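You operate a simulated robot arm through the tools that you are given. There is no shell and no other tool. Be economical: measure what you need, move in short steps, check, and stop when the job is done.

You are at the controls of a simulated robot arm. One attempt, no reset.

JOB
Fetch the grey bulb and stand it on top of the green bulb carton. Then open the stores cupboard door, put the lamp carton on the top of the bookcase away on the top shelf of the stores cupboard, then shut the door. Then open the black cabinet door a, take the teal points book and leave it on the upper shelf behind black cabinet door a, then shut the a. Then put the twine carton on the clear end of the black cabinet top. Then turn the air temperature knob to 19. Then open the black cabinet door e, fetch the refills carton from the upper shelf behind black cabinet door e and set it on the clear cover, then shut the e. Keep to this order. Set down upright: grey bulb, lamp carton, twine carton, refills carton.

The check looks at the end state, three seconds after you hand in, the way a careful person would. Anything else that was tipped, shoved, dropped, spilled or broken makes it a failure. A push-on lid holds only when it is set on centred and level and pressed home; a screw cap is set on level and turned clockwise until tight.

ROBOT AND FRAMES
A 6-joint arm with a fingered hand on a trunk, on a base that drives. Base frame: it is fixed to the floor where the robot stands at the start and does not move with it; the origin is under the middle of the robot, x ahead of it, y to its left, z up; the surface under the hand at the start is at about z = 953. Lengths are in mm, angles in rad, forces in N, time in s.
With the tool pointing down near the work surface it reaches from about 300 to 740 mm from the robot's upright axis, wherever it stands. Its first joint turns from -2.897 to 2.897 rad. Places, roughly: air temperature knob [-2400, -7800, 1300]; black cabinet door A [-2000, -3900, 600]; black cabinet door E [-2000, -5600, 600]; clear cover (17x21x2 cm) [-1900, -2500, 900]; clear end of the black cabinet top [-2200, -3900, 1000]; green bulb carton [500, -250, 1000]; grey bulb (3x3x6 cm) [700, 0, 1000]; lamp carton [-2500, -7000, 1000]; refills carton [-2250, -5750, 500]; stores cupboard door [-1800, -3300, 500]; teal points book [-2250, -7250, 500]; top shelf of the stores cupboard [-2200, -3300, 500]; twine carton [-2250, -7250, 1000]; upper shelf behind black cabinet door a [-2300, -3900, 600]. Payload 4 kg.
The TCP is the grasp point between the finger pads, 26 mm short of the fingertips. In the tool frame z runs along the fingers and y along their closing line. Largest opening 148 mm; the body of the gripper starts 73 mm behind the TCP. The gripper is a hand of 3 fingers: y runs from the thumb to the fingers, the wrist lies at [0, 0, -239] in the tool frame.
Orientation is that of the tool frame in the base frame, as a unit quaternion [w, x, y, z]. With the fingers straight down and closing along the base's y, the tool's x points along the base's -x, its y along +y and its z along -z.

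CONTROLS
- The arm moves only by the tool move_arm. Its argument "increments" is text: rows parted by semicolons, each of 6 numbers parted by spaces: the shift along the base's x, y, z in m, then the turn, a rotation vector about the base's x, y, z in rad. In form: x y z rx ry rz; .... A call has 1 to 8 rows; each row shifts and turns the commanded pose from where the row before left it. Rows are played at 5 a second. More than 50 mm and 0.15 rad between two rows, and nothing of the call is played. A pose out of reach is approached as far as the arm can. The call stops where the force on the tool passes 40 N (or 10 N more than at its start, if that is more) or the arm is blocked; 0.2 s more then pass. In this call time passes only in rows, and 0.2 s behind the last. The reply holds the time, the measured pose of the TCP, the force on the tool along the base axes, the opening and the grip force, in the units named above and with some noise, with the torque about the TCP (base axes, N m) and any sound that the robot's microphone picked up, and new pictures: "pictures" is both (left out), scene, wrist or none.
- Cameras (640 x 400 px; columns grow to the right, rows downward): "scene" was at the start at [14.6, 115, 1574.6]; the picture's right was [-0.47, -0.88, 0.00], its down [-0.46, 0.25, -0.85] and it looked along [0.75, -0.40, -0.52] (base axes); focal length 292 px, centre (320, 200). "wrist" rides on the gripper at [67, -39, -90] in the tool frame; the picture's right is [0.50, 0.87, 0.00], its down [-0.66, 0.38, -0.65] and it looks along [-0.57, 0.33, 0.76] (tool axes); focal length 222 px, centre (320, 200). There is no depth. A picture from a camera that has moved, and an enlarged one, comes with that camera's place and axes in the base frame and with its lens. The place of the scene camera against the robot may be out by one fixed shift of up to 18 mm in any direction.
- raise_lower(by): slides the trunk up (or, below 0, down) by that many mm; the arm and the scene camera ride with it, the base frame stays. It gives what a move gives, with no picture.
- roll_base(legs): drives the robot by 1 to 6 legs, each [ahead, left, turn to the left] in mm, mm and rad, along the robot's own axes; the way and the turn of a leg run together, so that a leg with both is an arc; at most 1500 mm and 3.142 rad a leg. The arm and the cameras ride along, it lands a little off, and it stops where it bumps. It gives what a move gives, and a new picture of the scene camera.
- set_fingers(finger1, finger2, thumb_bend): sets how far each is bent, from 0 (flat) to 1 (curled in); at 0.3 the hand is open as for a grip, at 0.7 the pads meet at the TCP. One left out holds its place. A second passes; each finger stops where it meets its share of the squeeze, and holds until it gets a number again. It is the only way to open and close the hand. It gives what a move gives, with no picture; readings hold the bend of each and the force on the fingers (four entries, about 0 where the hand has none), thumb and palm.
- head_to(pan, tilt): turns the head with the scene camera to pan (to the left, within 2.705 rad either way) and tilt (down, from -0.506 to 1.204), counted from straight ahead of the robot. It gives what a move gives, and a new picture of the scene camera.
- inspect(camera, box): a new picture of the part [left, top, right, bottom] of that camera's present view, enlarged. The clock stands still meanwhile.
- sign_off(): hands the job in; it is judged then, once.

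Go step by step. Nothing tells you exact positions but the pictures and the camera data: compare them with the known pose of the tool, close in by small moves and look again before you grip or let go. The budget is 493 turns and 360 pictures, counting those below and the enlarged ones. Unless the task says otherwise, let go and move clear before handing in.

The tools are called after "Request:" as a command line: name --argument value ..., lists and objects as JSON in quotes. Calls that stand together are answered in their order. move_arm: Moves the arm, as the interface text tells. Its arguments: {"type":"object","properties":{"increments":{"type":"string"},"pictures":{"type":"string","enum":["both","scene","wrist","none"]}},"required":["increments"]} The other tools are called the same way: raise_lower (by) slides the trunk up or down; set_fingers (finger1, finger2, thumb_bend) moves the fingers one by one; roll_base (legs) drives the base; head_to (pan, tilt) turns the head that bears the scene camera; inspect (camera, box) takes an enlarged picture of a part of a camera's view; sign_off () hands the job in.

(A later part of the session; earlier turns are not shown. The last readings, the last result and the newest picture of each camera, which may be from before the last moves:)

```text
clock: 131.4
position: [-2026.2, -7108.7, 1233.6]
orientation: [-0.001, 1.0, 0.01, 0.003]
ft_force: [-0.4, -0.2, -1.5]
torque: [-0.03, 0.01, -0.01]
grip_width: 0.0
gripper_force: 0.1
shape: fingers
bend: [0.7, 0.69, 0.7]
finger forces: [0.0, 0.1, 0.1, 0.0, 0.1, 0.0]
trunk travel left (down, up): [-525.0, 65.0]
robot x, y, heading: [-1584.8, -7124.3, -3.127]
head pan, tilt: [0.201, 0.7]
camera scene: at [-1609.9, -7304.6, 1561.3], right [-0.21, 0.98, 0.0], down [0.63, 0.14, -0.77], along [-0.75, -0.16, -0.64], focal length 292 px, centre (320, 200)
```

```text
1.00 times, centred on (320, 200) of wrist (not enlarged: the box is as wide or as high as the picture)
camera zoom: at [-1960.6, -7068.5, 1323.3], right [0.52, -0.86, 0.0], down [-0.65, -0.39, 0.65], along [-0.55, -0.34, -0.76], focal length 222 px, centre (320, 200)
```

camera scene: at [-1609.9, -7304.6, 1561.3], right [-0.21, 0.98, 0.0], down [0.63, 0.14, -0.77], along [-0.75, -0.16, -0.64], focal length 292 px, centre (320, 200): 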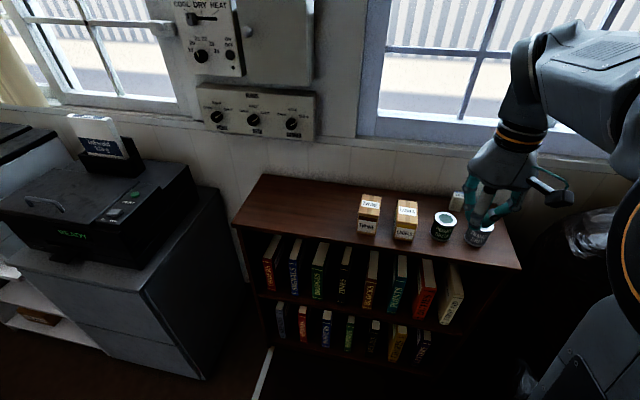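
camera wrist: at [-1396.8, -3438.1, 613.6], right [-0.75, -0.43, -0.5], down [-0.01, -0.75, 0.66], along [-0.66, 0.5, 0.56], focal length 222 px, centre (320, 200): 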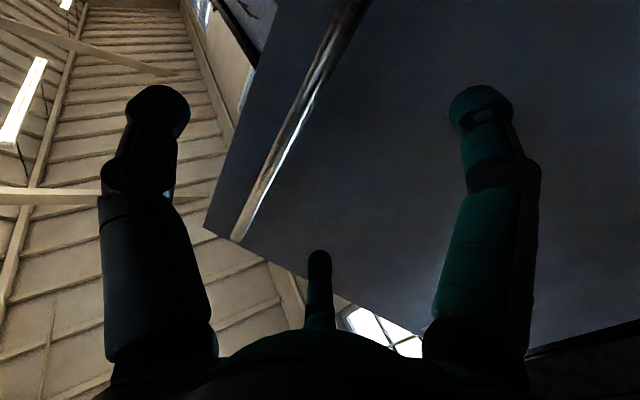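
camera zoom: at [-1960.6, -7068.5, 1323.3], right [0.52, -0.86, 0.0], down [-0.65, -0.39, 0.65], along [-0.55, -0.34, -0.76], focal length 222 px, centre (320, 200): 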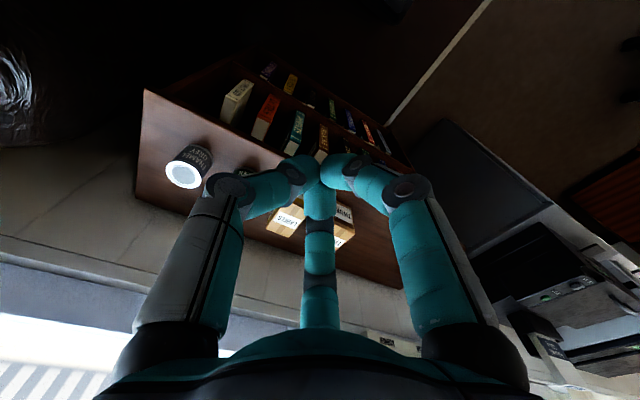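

Bookcase top is at z≈903; the lamp carton is about [-2434, -7018], roughly 30×37×57, close to the wall. I edge forward and use the wrist camera to refine that.

Request:
roll_base --legs '[[150, -70, -0.015]]'

Request:
set_fingers --finger1 0.3 --finger2 0.3 --thumb_bend 0.3

Request:
inspect --camera "wrist" --box '[0, 0, 640, 400]'

```text
clock: 132.8
position: [-2176.1, -7032.8, 1233.6]
orientation: [-0.002, 1.0, 0.005, 0.004]
ft_force: [0.3, -0.3, -0.9]
torque: [-0.01, 0.02, 0.02]
grip_width: 0.0
gripper_force: 0.2
shape: fingers
bend: [0.7, 0.69, 0.7]
finger forces: [0.0, 0.1, 0.0, 0.0, 0.0, 0.1]
trunk travel left (down, up): [-525.0, 65.0]
robot x, y, heading: [-1736.6, -7051.8, -3.137]
head pan, tilt: [0.201, 0.7]
camera scene: at [-1762.6, -7234.5, 1561.3], right [-0.2, 0.98, 0.0], down [0.63, 0.13, -0.76], along [-0.75, -0.15, -0.64], focal length 292 px, centre (320, 200)
```

scene: 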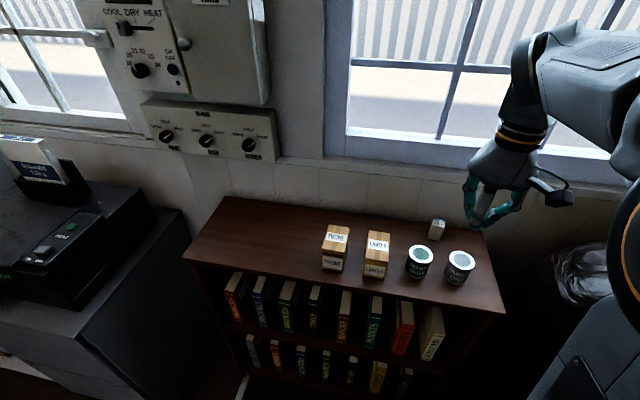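

```text
clock: 133.8
position: [-2176.4, -7033.3, 1231.7]
orientation: [-0.002, 1.0, 0.005, 0.003]
ft_force: [0.3, 0.2, -0.9]
torque: [-0.01, 0.01, -0.01]
grip_width: 126.4
gripper_force: 0.0
shape: fingers
bend: [0.3, 0.3, 0.3]
finger forces: [0.1, 0.0, 0.1, 0.1, 0.1, 0.0]
trunk travel left (down, up): [-525.0, 65.0]
robot x, y, heading: [-1735.3, -7050.2, -3.141]
head pan, tilt: [0.201, 0.7]
```

```text
1.00 times, centred on (320, 200) of wrist (not enlarged: the box is as wide or as high as the picture)
camera zoom: at [-2110.0, -6994.2, 1323.2], right [0.51, -0.86, 0.0], down [-0.66, -0.39, 0.65], along [-0.56, -0.33, -0.76], focal length 222 px, centre (320, 200)
```

zoom: 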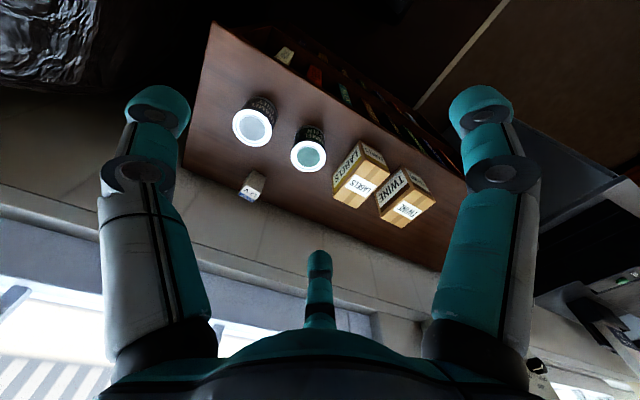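

Request:
inspect --camera "wrist" --box '[200, 80, 460, 250]'

Request:
inspect --camera "scene" --box '[300, 190, 500, 310]'

```text
2.35 times, centred on (330, 165) of wrist
camera zoom: at [-2110.0, -6994.2, 1323.2], right [0.51, -0.86, 0.0], down [-0.66, -0.39, 0.65], along [-0.56, -0.33, -0.76], focal length 523 px, centre (296, 282)
```

zoom: 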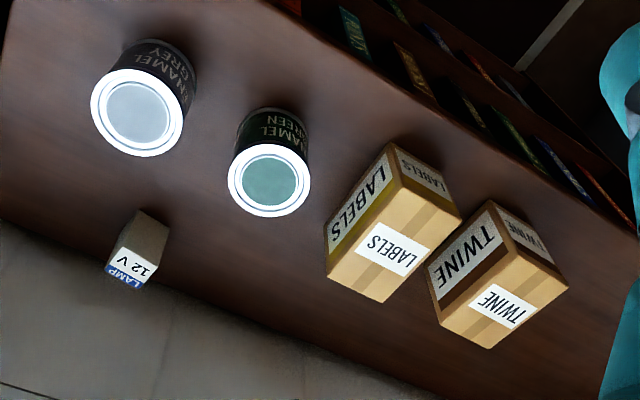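

```text
3.20 times, centred on (400, 250) of scene
camera zoom: at [-1762.1, -7234.7, 1561.3], right [-0.2, 0.98, 0.0], down [0.63, 0.13, -0.76], along [-0.75, -0.15, -0.64], focal length 935 px, centre (64, 40)
```

zoom: 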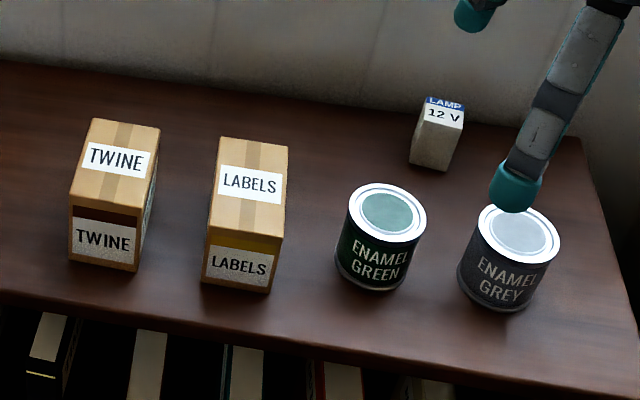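

The carton is at [-2439, -7018] with a 35 mm gap to the wall. I'll grip it with the thumb on its front face and the two fingers on the sides, so I roll the hand -90° and tilt it slightly.

Request:
move_arm --increments "-0.02 0.002 0 0 0 -0.143;-0.02 0.002 0 0 0 -0.143;-0.02 0.002 0 0 0 -0.143;-0.02 0.002 0 0 0 -0.143;-0.02 0.002 0 0 0 -0.143;-0.02 0.002 0 0 0 -0.143;-0.02 0.002 0 0 0 -0.143;-0.02 0.002 0 0 0 -0.143" --pictures "none"

Request:
move_arm --increments "0 0 -0.02 0 0 -0.143;0 0 -0.02 0 0 -0.143;0 0 -0.02 0 0 -0.143;-0.015 0 -0.02 0 0.13 0;-0.015 0 -0.02 0 0.13 0;-0.015 0 -0.02 0 0.14 0" --pictures "both"

```text
clock: 135.6
position: [-2336.6, -7017.1, 1232.1]
orientation: [0.001, 0.842, -0.539, 0.004]
ft_force: [-0.3, -0.6, -0.1]
torque: [0.01, 0.0, 0.02]
grip_width: 126.6
gripper_force: 0.1
shape: fingers
bend: [0.3, 0.3, 0.3]
finger forces: [0.0, 0.0, 0.0, 0.0, 0.1, 0.1]
trunk travel left (down, up): [-525.0, 65.0]
robot x, y, heading: [-1736.2, -7050.6, -3.137]
head pan, tilt: [0.201, 0.7]
```

```text
clock: 137.0
position: [-2380.0, -7017.9, 1111.9]
orientation: [0.141, 0.695, -0.691, -0.138]
ft_force: [0.7, 0.9, 0.4]
torque: [0.01, -0.03, -0.01]
grip_width: 126.4
gripper_force: 0.0
shape: fingers
bend: [0.3, 0.3, 0.3]
finger forces: [0.1, 0.1, 0.0, 0.0, 0.0, 0.1]
trunk travel left (down, up): [-525.0, 65.0]
robot x, y, heading: [-1735.4, -7053.1, -3.142]
head pan, tilt: [0.201, 0.7]
camera scene: at [-1762.2, -7234.7, 1561.3], right [-0.2, 0.98, 0.0], down [0.63, 0.13, -0.76], along [-0.75, -0.15, -0.64], focal length 292 px, centre (320, 200)
camera wrist: at [-2309.6, -7084.9, 1179.3], right [-0.79, -0.5, 0.34], down [-0.1, 0.66, 0.75], along [-0.6, 0.56, -0.57], focal length 222 px, centre (320, 200)
```

scene: 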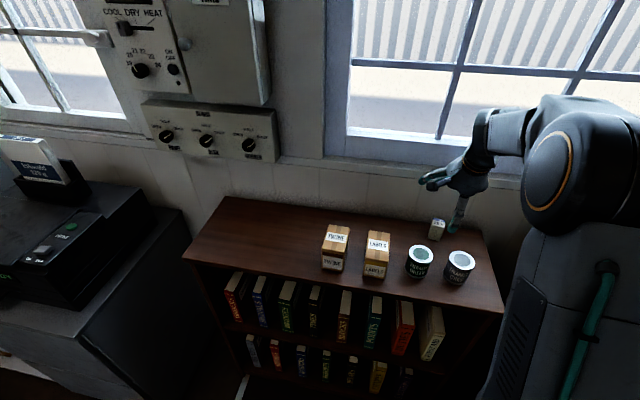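
wrist: 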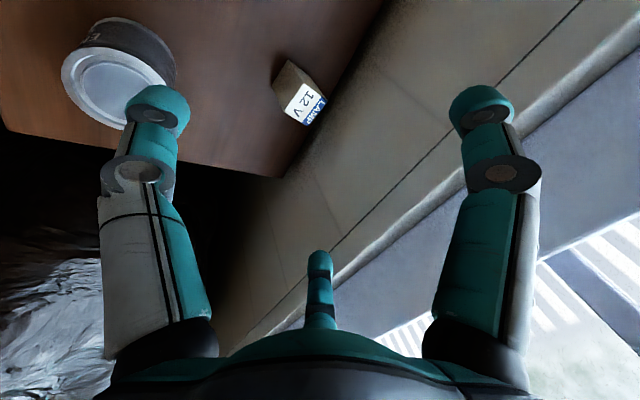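

Request:
set_fingers --finger1 0.42 --finger2 0.42 --thumb_bend 0.42

Request:
move_arm --increments "-0.012 0 -0.027 0 0 0;-0.012 0 -0.027 0 0 0;-0.01 0 -0.027 0 0 0;-0.01 0 -0.025 0 0 0" --pictures "both"

Request:
inspect --camera "wrist" --box '[160, 50, 480, 250]'

Request:
inspect --camera "scene" --box '[390, 160, 510, 290]'

```text
clock: 138.0
position: [-2381.5, -7017.4, 1112.1]
orientation: [0.14, 0.696, -0.691, -0.137]
ft_force: [-0.5, 0.3, 1.1]
torque: [0.03, 0.03, 0.0]
grip_width: 89.1
gripper_force: 0.0
shape: fingers
bend: [0.42, 0.42, 0.42]
finger forces: [0.1, 0.0, 0.1, 0.0, 0.1, 0.0]
trunk travel left (down, up): [-525.0, 65.0]
robot x, y, heading: [-1733.8, -7053.4, -3.14]
head pan, tilt: [0.201, 0.7]
```

```text
clock: 139.0
position: [-2424.8, -7017.2, 1007.4]
orientation: [0.14, 0.696, -0.691, -0.138]
ft_force: [0.2, -0.3, -0.5]
torque: [0.02, -0.01, -0.01]
grip_width: 89.1
gripper_force: 0.1
shape: fingers
bend: [0.42, 0.42, 0.42]
finger forces: [0.1, 0.0, 0.1, 0.1, 0.0, 0.0]
trunk travel left (down, up): [-525.0, 65.0]
robot x, y, heading: [-1735.0, -7050.5, -3.143]
head pan, tilt: [0.201, 0.7]
camera scene: at [-1762.3, -7234.7, 1561.3], right [-0.2, 0.98, 0.0], down [0.63, 0.13, -0.76], along [-0.75, -0.15, -0.64], focal length 292 px, centre (320, 200)
camera wrist: at [-2353.6, -7084.5, 1075.2], right [-0.79, -0.51, 0.34], down [-0.1, 0.66, 0.75], along [-0.6, 0.56, -0.57], focal length 222 px, centre (320, 200)
```

scene: 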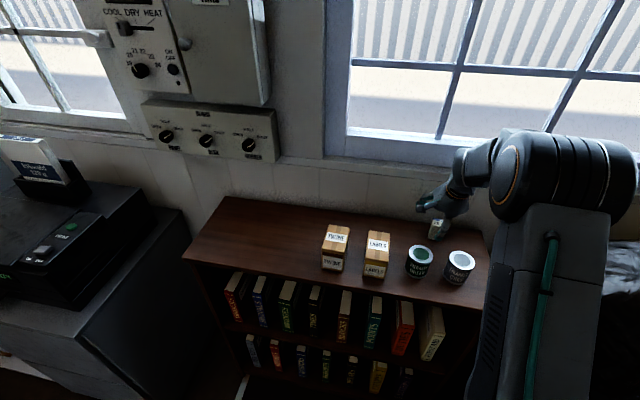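
wrist: 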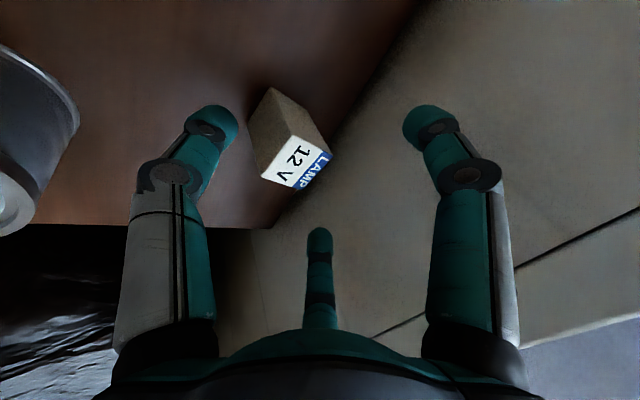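

```text
2.00 times, centred on (320, 150) of wrist
camera zoom: at [-2353.6, -7084.5, 1075.2], right [-0.79, -0.51, 0.34], down [-0.1, 0.66, 0.75], along [-0.6, 0.56, -0.57], focal length 444 px, centre (320, 300)
```

zoom: 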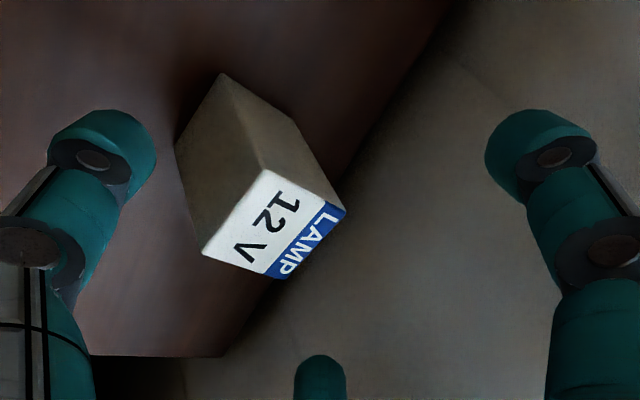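

```text
3.08 times, centred on (450, 225) of scene
camera zoom: at [-1762.3, -7234.7, 1561.3], right [-0.2, 0.98, 0.0], down [0.63, 0.13, -0.76], along [-0.75, -0.15, -0.64], focal length 899 px, centre (-80, 123)
```

zoom: 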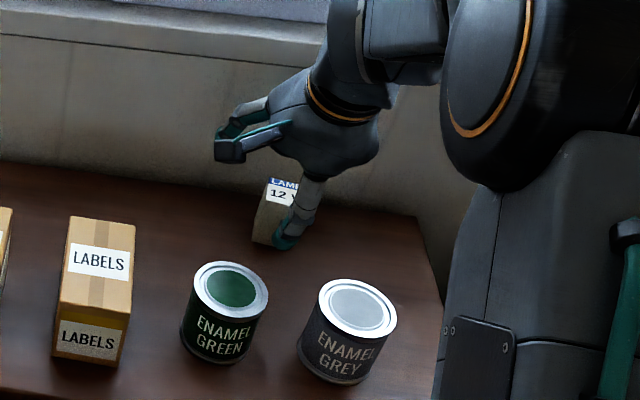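

Triangulating two wrist views puts the bookcase top at z≈923 and the carton at [-2420, -7018], top 981, turned about -0.15 rad. I align the hand, move over it and descend.

Request:
move_arm --increments "0.008 0 0 0 0 -0.075;0.008 0 0 0 0 -0.075;0 0 -0.015 0 0 0;0 0 -0.015 0 0 0" --pictures "wrist"

Request:
inspect --camera "wrist" --box '[160, 50, 480, 250]'

```text
clock: 140.0
position: [-2407.4, -7017.9, 975.9]
orientation: [-0.131, -0.642, 0.74, 0.148]
ft_force: [-0.6, -0.2, 0.1]
torque: [-0.02, 0.06, -0.02]
grip_width: 89.1
gripper_force: 0.1
shape: fingers
bend: [0.42, 0.42, 0.42]
finger forces: [0.0, 0.0, 0.0, 0.0, 0.0, 0.0]
trunk travel left (down, up): [-525.0, 65.0]
robot x, y, heading: [-1736.7, -7051.6, -3.138]
head pan, tilt: [0.201, 0.7]
camera wrist: at [-2348.2, -7095.1, 1044.6], right [-0.86, -0.38, 0.34], down [0.0, 0.66, 0.75], along [-0.51, 0.64, -0.57], focal length 222 px, centre (320, 200)
```

wrist: 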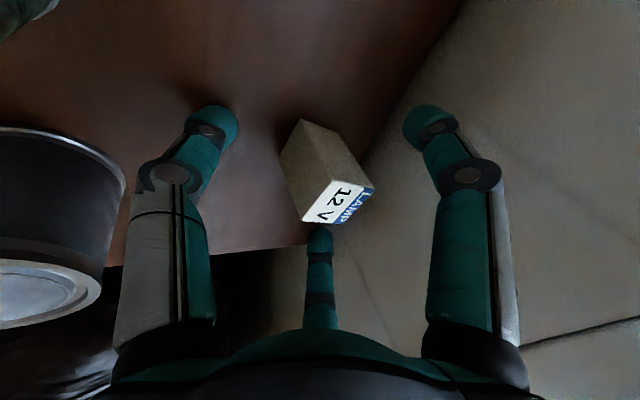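

```text
2.00 times, centred on (320, 150) of wrist
camera zoom: at [-2348.2, -7095.1, 1044.6], right [-0.86, -0.38, 0.34], down [0.0, 0.66, 0.75], along [-0.51, 0.64, -0.57], focal length 444 px, centre (320, 300)
```

zoom: 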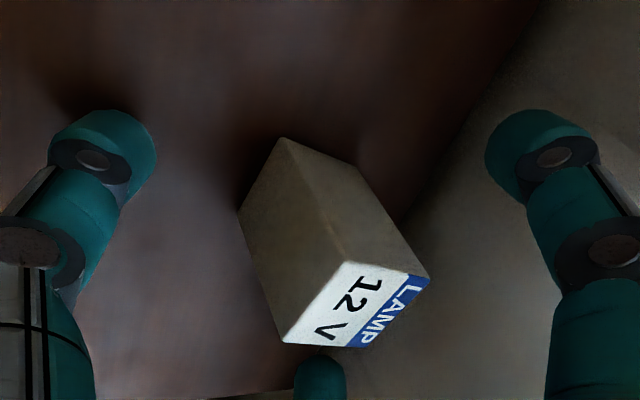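

Request:
move_arm --increments "0 -0.0015 -0.008 0 0 0;0 0 -0.007 0 0 0" --pictures "none"

Request:
set_fingers --finger1 0.52 --finger2 0.52 --thumb_bend 0.6

Request:
inspect --camera "wrist" --box '[160, 50, 480, 250]'

```text
clock: 140.5
position: [-2409.5, -7017.9, 975.8]
orientation: [-0.136, -0.641, 0.74, 0.154]
ft_force: [6.9, 1.1, 25.8]
torque: [-0.11, -1.7, 0.06]
grip_width: 91.1
gripper_force: 13.4
shape: fingers
bend: [0.42, 0.42, 0.42]
finger forces: [0.0, 0.1, 0.0, 0.0, 26.5, 0.0]
trunk travel left (down, up): [-525.0, 65.0]
robot x, y, heading: [-1736.0, -7052.6, -3.139]
head pan, tilt: [0.201, 0.7]
stopped in row 2: the force on the tool passed its limit at 49 N (the readings are from after the stop); the commanded pose is now the measured one
```

```text
clock: 141.5
position: [-2411.6, -7017.6, 971.6]
orientation: [-0.133, -0.642, 0.74, 0.152]
ft_force: [-0.7, 0.5, -0.6]
torque: [0.03, -0.01, -0.02]
grip_width: 43.6
gripper_force: 0.1
shape: fingers
bend: [0.52, 0.52, 0.6]
finger forces: [0.0, 0.1, 0.0, 0.0, 0.1, 0.1]
trunk travel left (down, up): [-525.0, 65.0]
robot x, y, heading: [-1732.7, -7052.8, -3.137]
head pan, tilt: [0.201, 0.7]
```

```text
2.00 times, centred on (320, 150) of wrist
camera zoom: at [-2350.3, -7095.5, 1038.5], right [-0.86, -0.38, 0.34], down [0.0, 0.66, 0.75], along [-0.51, 0.64, -0.57], focal length 444 px, centre (320, 300)
```

zoom: 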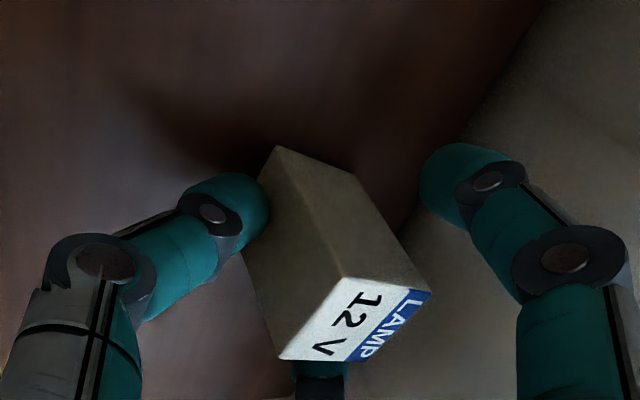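

The thumb tip had grazed the bookcase top, consistent with its height; it is curled clear now. I close on the carton at this height.

Request:
set_fingers --finger1 0.6 --finger2 0.6 --thumb_bend 0.66

Request:
inspect --camera "wrist" --box '[160, 50, 480, 250]'

```text
clock: 142.5
position: [-2411.7, -7018.1, 971.1]
orientation: [-0.134, -0.641, 0.74, 0.152]
ft_force: [-0.1, -1.1, -0.3]
torque: [0.02, 0.0, -0.01]
grip_width: 22.6
gripper_force: 1.1
shape: fingers
bend: [0.59, 0.59, 0.66]
finger forces: [0.7, 0.8, 0.1, 0.0, 0.3, 0.0]
trunk travel left (down, up): [-525.0, 65.0]
robot x, y, heading: [-1733.3, -7051.9, -3.139]
head pan, tilt: [0.201, 0.7]
```

```text
2.00 times, centred on (320, 150) of wrist
camera zoom: at [-2350.3, -7095.5, 1038.5], right [-0.86, -0.38, 0.34], down [0.0, 0.66, 0.75], along [-0.51, 0.64, -0.57], focal length 444 px, centre (320, 300)
```

zoom: 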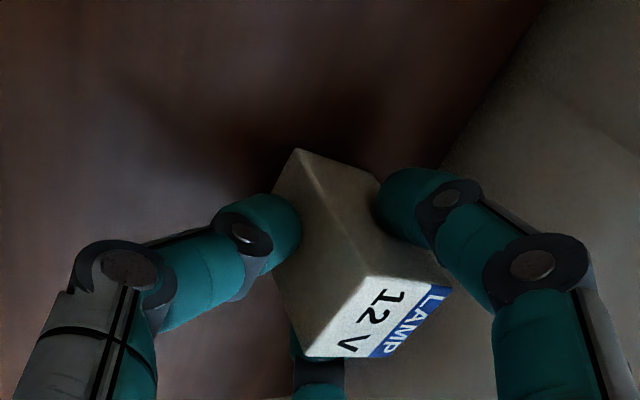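

Request:
set_fingers --finger1 0.66 --finger2 0.66 --thumb_bend 0.72

Request:
inspect --camera "wrist" --box '[160, 50, 480, 250]'

```text
clock: 143.5
position: [-2409.2, -7017.9, 970.8]
orientation: [-0.134, -0.642, 0.74, 0.151]
ft_force: [-0.3, 1.2, 0.2]
torque: [-0.01, -0.01, -0.01]
grip_width: 18.4
gripper_force: 6.3
shape: fingers
bend: [0.6, 0.6, 0.69]
finger forces: [4.4, 4.6, 0.1, 0.0, 4.7, 0.1]
trunk travel left (down, up): [-525.0, 65.0]
robot x, y, heading: [-1735.1, -7049.8, -3.142]
head pan, tilt: [0.201, 0.7]
```

```text
2.00 times, centred on (320, 150) of wrist
camera zoom: at [-2350.3, -7095.5, 1038.5], right [-0.86, -0.38, 0.34], down [0.0, 0.66, 0.75], along [-0.51, 0.64, -0.57], focal length 444 px, centre (320, 300)
```

zoom: 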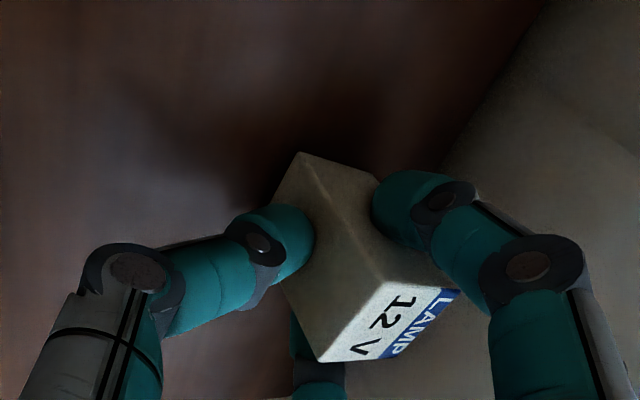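

Request:
move_arm --increments "0 0 0.01 0 0 0;0 0 0.015 0 0 0;0 0 0.03 0 0 0" --pictures "none"

Request:
inspect --camera "wrist" --box '[160, 50, 480, 250]'

Request:
inspect --camera "scene" --box '[380, 130, 520, 290]'

```text
clock: 144.3
position: [-2411.9, -7019.1, 1026.3]
orientation: [-0.134, -0.641, 0.741, 0.151]
ft_force: [0.7, -0.2, -0.8]
torque: [0.01, 0.05, -0.05]
grip_width: 18.2
gripper_force: 6.5
shape: fingers
bend: [0.6, 0.6, 0.69]
finger forces: [4.5, 4.6, 0.0, 0.0, 4.6, 0.0]
trunk travel left (down, up): [-525.0, 65.0]
robot x, y, heading: [-1728.8, -7054.7, -3.141]
head pan, tilt: [0.201, 0.7]
```

```text
2.00 times, centred on (320, 150) of wrist
camera zoom: at [-2350.7, -7096.5, 1093.4], right [-0.86, -0.38, 0.34], down [0.0, 0.66, 0.75], along [-0.51, 0.64, -0.57], focal length 444 px, centre (320, 300)
```

zoom: 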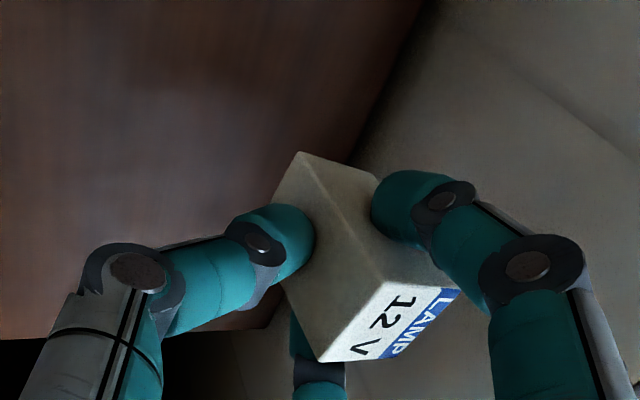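

```text
2.50 times, centred on (450, 210) of scene
camera zoom: at [-1762.1, -7234.7, 1561.2], right [-0.2, 0.98, 0.0], down [0.63, 0.13, -0.76], along [-0.75, -0.15, -0.64], focal length 730 px, centre (-5, 175)
```

zoom: 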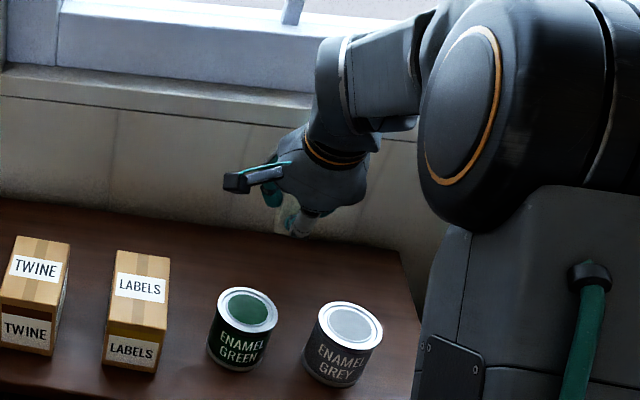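

The lamp carton is held firmly, but this hand angle won't fit in the cupboard. I'll set it down on the free left part of the bookcase top and regrip it from the front with the thumb on top.

Request:
move_arm --increments "0.01 0 0.035 0 0 0;0.01 0 0.035 0 0 0" --pictures "none"

Request:
roll_base --legs '[[0, 430, 0]]'

Request:
move_arm --increments "0.037 0 0 0 0 0.03;0.037 0 0 0 0 0.03;0.037 0 0 0 0 0.03;0.037 0 -0.02 0 0 0.03;0 0 -0.03 0 0 0.03;0 0 -0.02 0 0 0" --pictures "both"

```text
clock: 144.9
position: [-2389.8, -7019.8, 1094.3]
orientation: [-0.134, -0.642, 0.74, 0.151]
ft_force: [0.4, -0.9, -0.6]
torque: [0.02, 0.01, 0.0]
grip_width: 18.4
gripper_force: 6.9
shape: fingers
bend: [0.6, 0.6, 0.69]
finger forces: [4.5, 4.6, 0.0, 0.1, 4.7, 0.0]
trunk travel left (down, up): [-525.0, 65.0]
robot x, y, heading: [-1734.0, -7051.7, -3.142]
head pan, tilt: [0.201, 0.7]
```

```text
clock: 147.6
position: [-2392.6, -7445.8, 1095.0]
orientation: [-0.133, -0.638, 0.743, 0.152]
ft_force: [0.3, 0.7, -0.5]
torque: [-0.02, -0.01, 0.01]
grip_width: 18.3
gripper_force: 6.5
shape: fingers
bend: [0.6, 0.6, 0.69]
finger forces: [4.5, 4.6, 0.0, 0.0, 4.6, 0.0]
trunk travel left (down, up): [-525.0, 65.0]
robot x, y, heading: [-1736.3, -7485.3, 3.133]
head pan, tilt: [0.201, 0.7]
camera scene: at [-1765.2, -7668.4, 1561.2], right [-0.19, 0.98, 0.0], down [0.63, 0.12, -0.76], along [-0.75, -0.15, -0.64], focal length 292 px, centre (320, 200)
```

scene: 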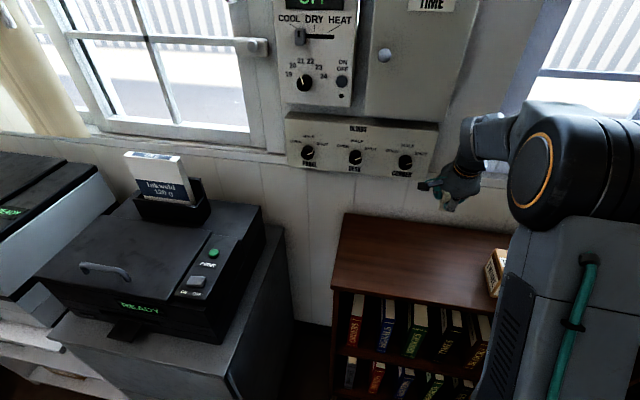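

```text
clock: 149.0
position: [-2245.5, -7447.4, 1023.6]
orientation: [-0.145, -0.692, 0.693, 0.141]
ft_force: [0.2, 0.1, -1.1]
torque: [-0.04, -0.01, 0.01]
grip_width: 17.9
gripper_force: 7.1
shape: fingers
bend: [0.6, 0.6, 0.69]
finger forces: [4.5, 4.5, 0.0, 0.0, 4.5, 0.0]
trunk travel left (down, up): [-525.0, 65.0]
robot x, y, heading: [-1736.0, -7488.0, 3.134]
head pan, tilt: [0.201, 0.7]
camera scene: at [-1765.7, -7668.2, 1561.3], right [-0.19, 0.98, 0.0], down [0.63, 0.12, -0.76], along [-0.75, -0.15, -0.64], focal length 292 px, centre (320, 200)
camera wrist: at [-2174.9, -7516.1, 1090.2], right [-0.8, -0.5, 0.34], down [-0.09, 0.66, 0.75], along [-0.6, 0.56, -0.57], focal length 222 px, centre (320, 200)
```

scene: 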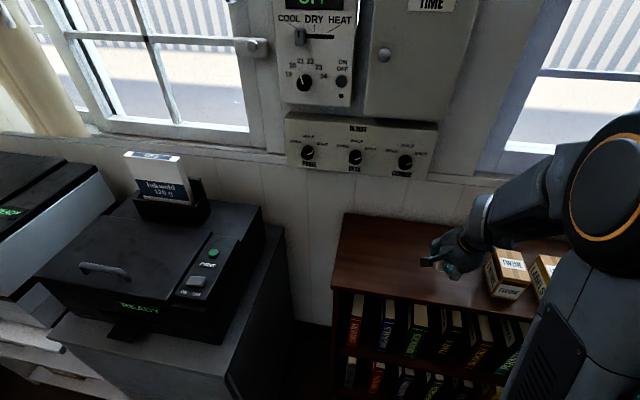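
wrist: 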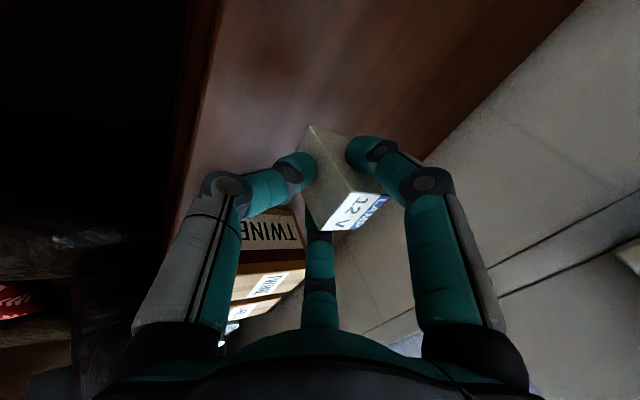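

Request:
move_arm --increments "0 0 -0.02 0 0 0;0 0 -0.02 0 0 0;0 0 -0.007 0 0 0" --pictures "none"

Request:
move_arm --increments "0 0 -0.002 0 0 0" --pictures "none"

Request:
move_arm --increments "0 0 -0.0015 0 0 0" --pictures "none"

```text
clock: 149.8
position: [-2244.4, -7447.9, 976.6]
orientation: [-0.144, -0.692, 0.694, 0.141]
ft_force: [0.3, -0.6, -0.4]
torque: [-0.03, -0.01, 0.03]
grip_width: 18.3
gripper_force: 6.9
shape: fingers
bend: [0.6, 0.6, 0.69]
finger forces: [4.5, 4.6, 0.0, 0.1, 4.5, 0.1]
trunk travel left (down, up): [-525.0, 65.0]
robot x, y, heading: [-1741.3, -7485.6, 3.136]
head pan, tilt: [0.201, 0.7]
```

```text
clock: 150.2
position: [-2245.0, -7447.8, 974.3]
orientation: [-0.144, -0.692, 0.693, 0.142]
ft_force: [0.0, -0.6, -0.5]
torque: [0.01, 0.02, -0.01]
grip_width: 18.0
gripper_force: 7.1
shape: fingers
bend: [0.6, 0.6, 0.69]
finger forces: [4.5, 4.5, 0.1, 0.0, 4.5, 0.0]
trunk travel left (down, up): [-525.0, 65.0]
robot x, y, heading: [-1737.1, -7486.5, 3.127]
head pan, tilt: [0.201, 0.7]
```

```text
clock: 150.6
position: [-2243.9, -7446.2, 973.1]
orientation: [-0.143, -0.692, 0.693, 0.142]
ft_force: [-0.3, 0.4, -0.1]
torque: [0.03, 0.01, -0.03]
grip_width: 18.2
gripper_force: 6.8
shape: fingers
bend: [0.6, 0.6, 0.69]
finger forces: [4.5, 4.6, 0.0, 0.1, 4.5, 0.0]
trunk travel left (down, up): [-525.0, 65.0]
robot x, y, heading: [-1740.8, -7485.8, 3.136]
head pan, tilt: [0.201, 0.7]
```

Request:
move_arm --increments "0 0 -0.0015 0 0 0" --pictures "none"

Request:
move_arm --increments "0 0 -0.001 0 0 0" --pictures "none"

```text
clock: 151.0
position: [-2243.6, -7447.1, 972.5]
orientation: [-0.143, -0.692, 0.694, 0.141]
ft_force: [0.0, 0.2, 0.2]
torque: [0.0, -0.01, -0.02]
grip_width: 18.1
gripper_force: 7.3
shape: fingers
bend: [0.6, 0.6, 0.69]
finger forces: [4.5, 4.6, 0.0, 0.1, 4.5, 0.0]
trunk travel left (down, up): [-525.0, 65.0]
robot x, y, heading: [-1737.6, -7485.6, 3.134]
head pan, tilt: [0.201, 0.7]
```

```text
clock: 151.4
position: [-2243.4, -7446.6, 972.0]
orientation: [0.143, 0.693, -0.693, -0.142]
ft_force: [-1.1, 0.5, -0.1]
torque: [0.0, -0.03, -0.03]
grip_width: 18.3
gripper_force: 6.4
shape: fingers
bend: [0.6, 0.6, 0.69]
finger forces: [4.5, 4.7, 0.0, 0.0, 4.5, 0.0]
trunk travel left (down, up): [-525.0, 65.0]
robot x, y, heading: [-1739.3, -7486.0, 3.135]
head pan, tilt: [0.201, 0.7]
```

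Request:
move_arm --increments "0 0 -0.001 0 0 0" --pictures "none"

Request:
move_arm --increments "0 0 -0.001 0 0 0" --pictures "none"

Request:
inspect --camera "scene" --box '[400, 210, 540, 310]'

```text
clock: 151.8
position: [-2243.9, -7446.8, 970.4]
orientation: [-0.144, -0.692, 0.693, 0.141]
ft_force: [0.4, -0.5, 0.5]
torque: [0.0, 0.03, -0.02]
grip_width: 18.1
gripper_force: 6.0
shape: fingers
bend: [0.6, 0.6, 0.69]
finger forces: [4.6, 4.6, 0.1, 0.0, 4.3, 0.0]
trunk travel left (down, up): [-525.0, 65.0]
robot x, y, heading: [-1736.4, -7488.0, 3.133]
head pan, tilt: [0.201, 0.7]
```

```text
clock: 152.2
position: [-2243.4, -7446.1, 969.6]
orientation: [0.144, 0.693, -0.692, -0.142]
ft_force: [1.7, 0.6, 3.5]
torque: [-0.02, 0.07, 0.0]
grip_width: 18.1
gripper_force: 7.2
shape: fingers
bend: [0.6, 0.6, 0.69]
finger forces: [4.9, 5.1, 0.0, 0.0, 4.3, 0.0]
trunk travel left (down, up): [-525.0, 65.0]
robot x, y, heading: [-1738.4, -7485.8, 3.137]
head pan, tilt: [0.201, 0.7]
```

```text
4.00 times, centred on (470, 260) of scene
camera zoom: at [-1764.7, -7668.2, 1561.4], right [-0.19, 0.98, 0.0], down [0.63, 0.12, -0.77], along [-0.75, -0.15, -0.64], focal length 1169 px, centre (-280, -40)
```

zoom: 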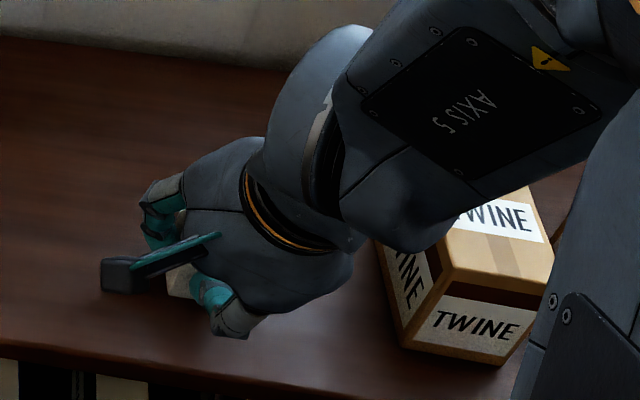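

Request:
set_fingers --finger1 0.56 --finger2 0.56 --thumb_bend 0.66

Request:
set_fingers --finger1 0.46 --finger2 0.46 --thumb_bend 0.58

Request:
inspect --camera "wrist" --box '[160, 50, 480, 250]'

```text
clock: 153.2
position: [-2244.5, -7448.1, 967.9]
orientation: [0.144, 0.693, -0.692, -0.142]
ft_force: [0.4, -0.2, -0.2]
torque: [-0.01, -0.03, 0.0]
grip_width: 26.8
gripper_force: 0.1
shape: fingers
bend: [0.56, 0.56, 0.66]
finger forces: [0.1, 0.0, 0.0, 0.1, 0.0, 0.0]
trunk travel left (down, up): [-525.0, 65.0]
robot x, y, heading: [-1738.9, -7487.2, 3.131]
head pan, tilt: [0.201, 0.7]
```

```text
clock: 154.2
position: [-2243.3, -7446.6, 968.6]
orientation: [-0.144, -0.692, 0.693, 0.141]
ft_force: [-0.4, -0.9, -0.1]
torque: [-0.02, 0.0, 0.01]
grip_width: 57.2
gripper_force: 0.1
shape: fingers
bend: [0.46, 0.46, 0.57]
finger forces: [0.0, 0.1, 0.0, 0.0, 0.1, 0.0]
trunk travel left (down, up): [-525.0, 65.0]
robot x, y, heading: [-1738.5, -7486.9, 3.135]
head pan, tilt: [0.201, 0.7]
```

```text
2.00 times, centred on (320, 150) of wrist
camera zoom: at [-2173.2, -7514.6, 1036.2], right [-0.8, -0.5, 0.34], down [-0.09, 0.66, 0.75], along [-0.6, 0.56, -0.57], focal length 444 px, centre (320, 300)
```

zoom: 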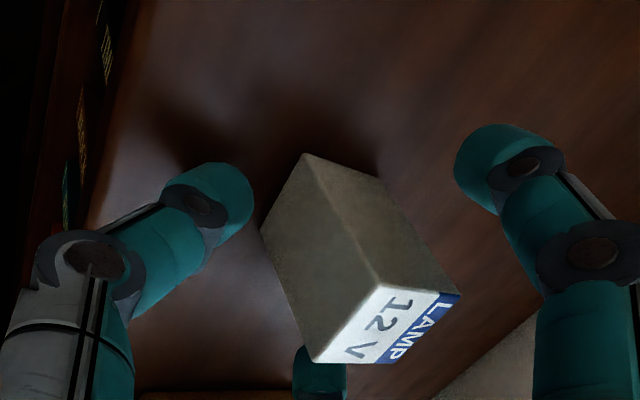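

The carton stands free. I lift off, back the base a little, and roll the hand 180° so the thumb ends up on top.

Request:
move_arm --increments "0 0 0.03 0 0 0;0 0 0.04 0 0 0;0 0 0.045 0 0 0;0 0 0.045 0 0 0" --pictures "none"

Request:
roll_base --legs '[[-300, -30, 0.007]]'

Request:
move_arm --increments "0 0 0 0.1122 0 0.0988;0 0 0 0.1122 0 0.0988;0 0 0 0.1122 0 0.0988;0 0 0 0.1122 0 0.0988;0 0 0 0.1122 0 0.0988;0 0 0 0.1122 0 0.0988;0 0 0 0.1122 0 0.0988" --pictures "none"

Request:
move_arm --increments "0 0 0 0.1122 0 0.0988;0 0 0 0.1122 0 0.0988;0 0 0 0.1122 0 0.0988;0 0 0 0.1122 0 0.0988;0 0 0 0.1122 0 0.0988;0 0 0 0.1122 0 0.0988;0 0 0 0.1122 0 0.0988" --pictures "none"

Request:
move_arm --increments "0 0 0 0.1122 0 0.0988;0 0 0 0.1122 0 0.0988;0 0 0 0.1122 0 0.0988;0 0 0 0.1122 0 0.0988;0 0 0 0.1122 0 0.0988;0 0 0 0.1122 0 0.0988;0 0 0 0.1122 0 0.0988" --pictures "both"

```text
clock: 155.2
position: [-2242.0, -7447.0, 1130.3]
orientation: [-0.144, -0.692, 0.693, 0.142]
ft_force: [0.1, -0.1, 0.4]
torque: [0.03, 0.02, 0.01]
grip_width: 57.3
gripper_force: 0.1
shape: fingers
bend: [0.46, 0.46, 0.57]
finger forces: [0.1, 0.0, 0.1, 0.0, 0.0, 0.1]
trunk travel left (down, up): [-525.0, 65.0]
robot x, y, heading: [-1736.3, -7487.0, 3.134]
head pan, tilt: [0.201, 0.7]
```

```text
clock: 157.2
position: [-1939.6, -7422.0, 1128.4]
orientation: [0.146, 0.695, -0.69, -0.141]
ft_force: [-0.9, -0.3, 0.9]
torque: [0.01, 0.0, 0.01]
grip_width: 57.9
gripper_force: 0.0
shape: fingers
bend: [0.46, 0.46, 0.57]
finger forces: [0.1, 0.0, 0.0, 0.0, 0.1, 0.1]
trunk travel left (down, up): [-525.0, 65.0]
robot x, y, heading: [-1435.3, -7459.5, 3.141]
head pan, tilt: [0.201, 0.7]
camera scene: at [-1461.8, -7639.7, 1561.3], right [-0.2, 0.98, 0.0], down [0.63, 0.13, -0.77], along [-0.75, -0.15, -0.64], focal length 292 px, centre (320, 200)
```

scene: 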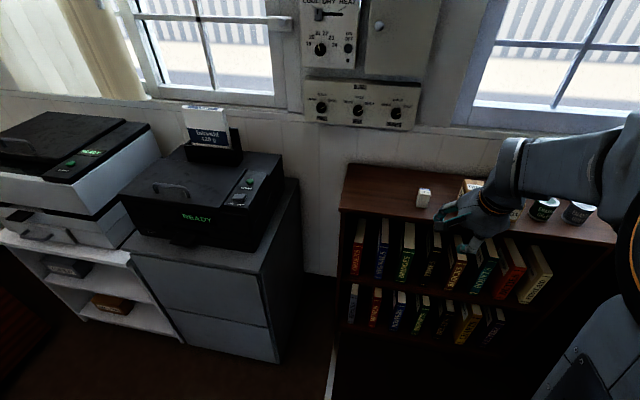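

```text
clock: 158.8
position: [-1940.1, -7421.8, 1128.2]
orientation: [-0.09, 0.884, -0.315, -0.335]
ft_force: [0.1, 0.3, 0.7]
torque: [0.0, -0.01, 0.0]
grip_width: 57.7
gripper_force: 0.0
shape: fingers
bend: [0.46, 0.46, 0.57]
finger forces: [0.0, 0.0, 0.0, 0.1, 0.0, 0.1]
trunk travel left (down, up): [-525.0, 65.0]
robot x, y, heading: [-1434.7, -7456.5, 3.142]
head pan, tilt: [0.201, 0.7]
```

```text
clock: 160.4
position: [-1939.8, -7421.8, 1125.7]
orientation: [-0.299, 0.836, 0.144, -0.438]
ft_force: [0.1, -0.6, 0.0]
torque: [0.0, -0.02, -0.02]
grip_width: 57.6
gripper_force: 0.1
shape: fingers
bend: [0.46, 0.46, 0.57]
finger forces: [0.0, 0.0, 0.0, 0.0, 0.0, 0.0]
trunk travel left (down, up): [-525.0, 65.0]
robot x, y, heading: [-1432.5, -7455.8, 3.136]
head pan, tilt: [0.201, 0.7]
```

```text
clock: 162.0
position: [-1940.0, -7517.7, 1199.2]
orientation: [-0.429, 0.567, 0.564, -0.419]
ft_force: [-1.1, 0.3, -0.5]
torque: [0.01, 0.0, 0.0]
grip_width: 57.6
gripper_force: 0.0
shape: fingers
bend: [0.46, 0.46, 0.57]
finger forces: [0.1, 0.1, 0.0, 0.2, 0.0, 0.0]
out of reach, approached as far as the arm can: row 1, 2, 3, 4, 5, 6, 7
trunk travel left (down, up): [-525.0, 65.0]
robot x, y, heading: [-1435.6, -7463.5, 3.141]
head pan, tilt: [0.201, 0.7]
camera scene: at [-1462.1, -7639.7, 1561.3], right [-0.2, 0.98, 0.0], down [0.63, 0.13, -0.76], along [-0.75, -0.15, -0.64], focal length 292 px, centre (320, 200)
camera wrist: at [-1864.0, -7452.2, 1262.7], right [0.25, 0.5, -0.83], down [0.73, -0.66, -0.19], along [-0.64, -0.55, -0.53], focal length 222 px, centre (320, 200)
```

scene: 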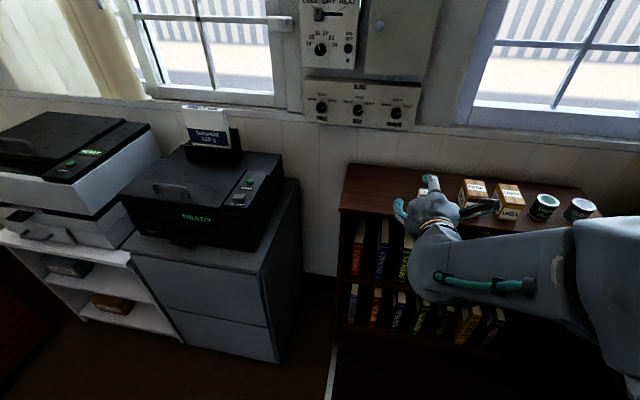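
wrist: 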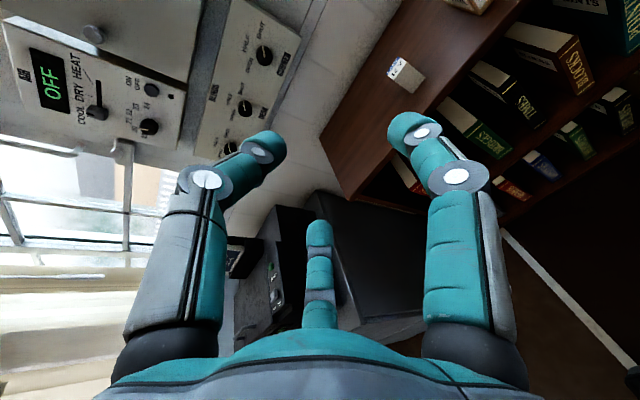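

Request:
raise_lower --by -80

Request:
move_arm --increments "-0.04 0 0 0 0 0;-0.04 0 0 0 0 0;-0.04 0 0 0 0 0;-0.04 0 0 0 0 0" --pictures "wrist"

```text
clock: 163.2
position: [-1939.6, -7518.8, 1120.3]
orientation: [-0.429, 0.569, 0.563, -0.419]
ft_force: [0.1, -0.4, 0.5]
torque: [0.02, 0.02, 0.0]
grip_width: 57.6
gripper_force: 0.1
shape: fingers
bend: [0.46, 0.46, 0.57]
finger forces: [0.0, 0.0, 0.0, 0.1, 0.0, 0.0]
trunk travel left (down, up): [-445.0, 145.0]
robot x, y, heading: [-1435.8, -7456.2, 3.14]
head pan, tilt: [0.201, 0.7]
```

```text
clock: 164.2
position: [-2099.8, -7526.3, 1126.3]
orientation: [-0.43, 0.571, 0.563, -0.416]
ft_force: [0.0, 1.4, -0.6]
torque: [0.0, 0.01, 0.02]
grip_width: 57.4
gripper_force: 0.0
shape: fingers
bend: [0.46, 0.46, 0.57]
finger forces: [0.1, 0.0, 0.1, 0.0, 0.0, 0.1]
out of reach, approached as far as the arm can: row 1, 2
trunk travel left (down, up): [-445.0, 145.0]
robot x, y, heading: [-1433.5, -7457.5, 3.145]
head pan, tilt: [0.201, 0.7]
camera wrist: at [-2023.6, -7461.9, 1189.2], right [0.26, 0.5, -0.83], down [0.72, -0.67, -0.18], along [-0.64, -0.55, -0.53], focal length 222 px, centre (320, 200)
```

wrist: 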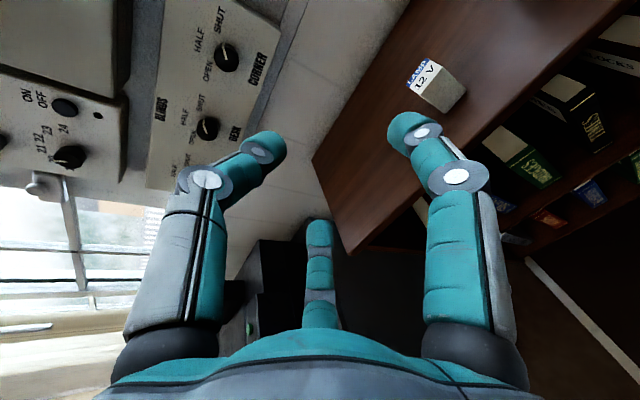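

Request:
move_arm --increments "0 0.03 -0.02 0 0 0;0 0.03 -0.03 0 0 0;-0.02 0.02 -0.03 0 0 0;-0.03 0 -0.02 0 0 0" --pictures "both"

```text
clock: 165.2
position: [-2162.2, -7537.6, 1090.7]
orientation: [-0.431, 0.573, 0.562, -0.413]
ft_force: [1.2, 0.5, 0.7]
torque: [-0.01, 0.01, 0.02]
grip_width: 57.5
gripper_force: 0.1
shape: fingers
bend: [0.46, 0.46, 0.57]
finger forces: [0.0, 0.0, 0.0, 0.0, 0.0, 0.1]
out of reach, approached as far as the arm can: row 1, 2, 3, 4
trunk travel left (down, up): [-445.0, 145.0]
robot x, y, heading: [-1429.9, -7461.2, 3.139]
head pan, tilt: [0.201, 0.7]
camera scene: at [-1462.3, -7639.5, 1481.3], right [-0.2, 0.98, 0.0], down [0.63, 0.13, -0.77], along [-0.75, -0.15, -0.64], focal length 292 px, centre (320, 200)
camera wrist: at [-2086.1, -7474.0, 1154.1], right [0.26, 0.5, -0.82], down [0.72, -0.67, -0.18], along [-0.64, -0.54, -0.54], focal length 222 px, centre (320, 200)
```

scene: 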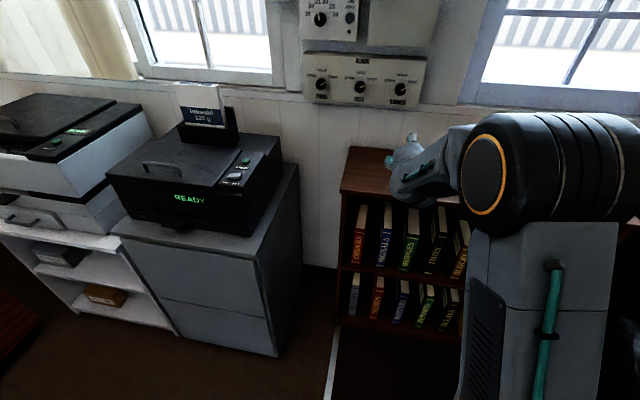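
wrist: 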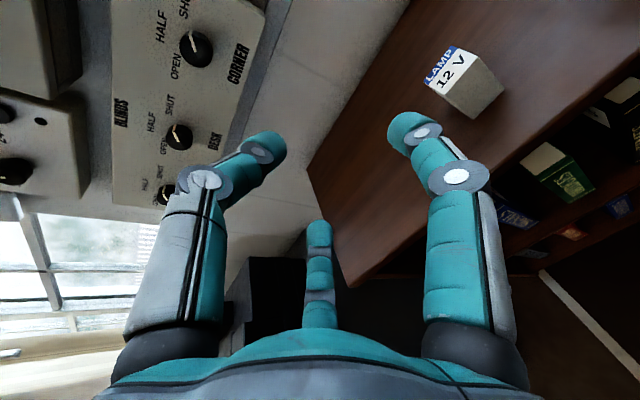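

The wrist roll is near a joint limit at this azimuth, so I use the base to shift sideways instead.

Request:
roll_base --legs '[[20, -95, 0]]'

Request:
move_arm --increments "0 0 -0.03 0 0 0;0 0 -0.03 0 0 0" --pictures "wrist"

```text
clock: 166.3
position: [-2181.3, -7443.3, 1090.2]
orientation: [-0.431, 0.572, 0.562, -0.413]
ft_force: [-0.2, 1.4, 0.1]
torque: [-0.03, 0.0, -0.01]
grip_width: 57.5
gripper_force: 0.1
shape: fingers
bend: [0.46, 0.46, 0.57]
finger forces: [0.0, 0.1, 0.0, 0.0, 0.1, 0.0]
trunk travel left (down, up): [-445.0, 145.0]
robot x, y, heading: [-1455.1, -7363.2, 3.141]
head pan, tilt: [0.201, 0.7]
camera scene: at [-1482.6, -7545.6, 1481.3], right [-0.2, 0.98, 0.0], down [0.63, 0.13, -0.76], along [-0.75, -0.15, -0.64], focal length 292 px, centre (320, 200)
```

scene: 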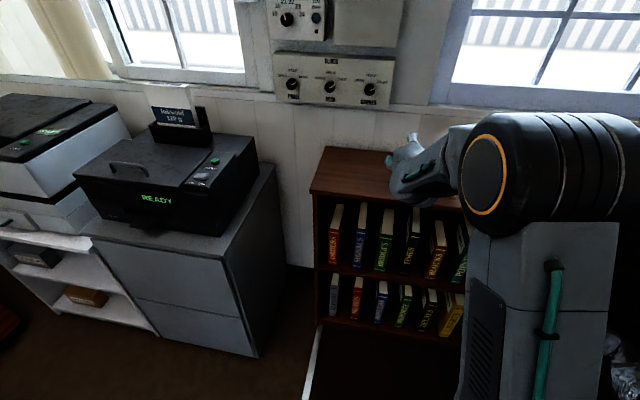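

```text
clock: 166.9
position: [-2187.6, -7463.7, 1043.9]
orientation: [-0.432, 0.577, 0.561, -0.407]
ft_force: [0.0, 0.0, 0.5]
torque: [0.01, 0.0, 0.02]
grip_width: 57.7
gripper_force: 0.0
shape: fingers
bend: [0.46, 0.46, 0.57]
finger forces: [0.0, 0.0, 0.1, 0.0, 0.0, 0.0]
out of reach, approached as far as the arm can: row 1, 2
trunk travel left (down, up): [-445.0, 145.0]
robot x, y, heading: [-1452.3, -7364.2, 3.142]
head pan, tilt: [0.201, 0.7]
camera wrist: at [-2110.2, -7401.1, 1108.0], right [0.27, 0.5, -0.82], down [0.71, -0.68, -0.18], along [-0.65, -0.53, -0.54], focal length 222 px, centre (320, 200)
```

wrist: 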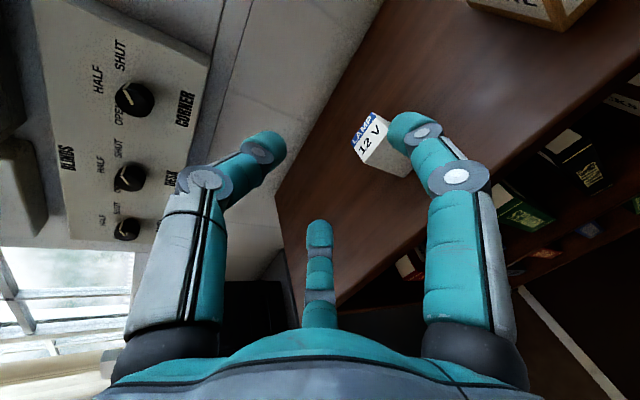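

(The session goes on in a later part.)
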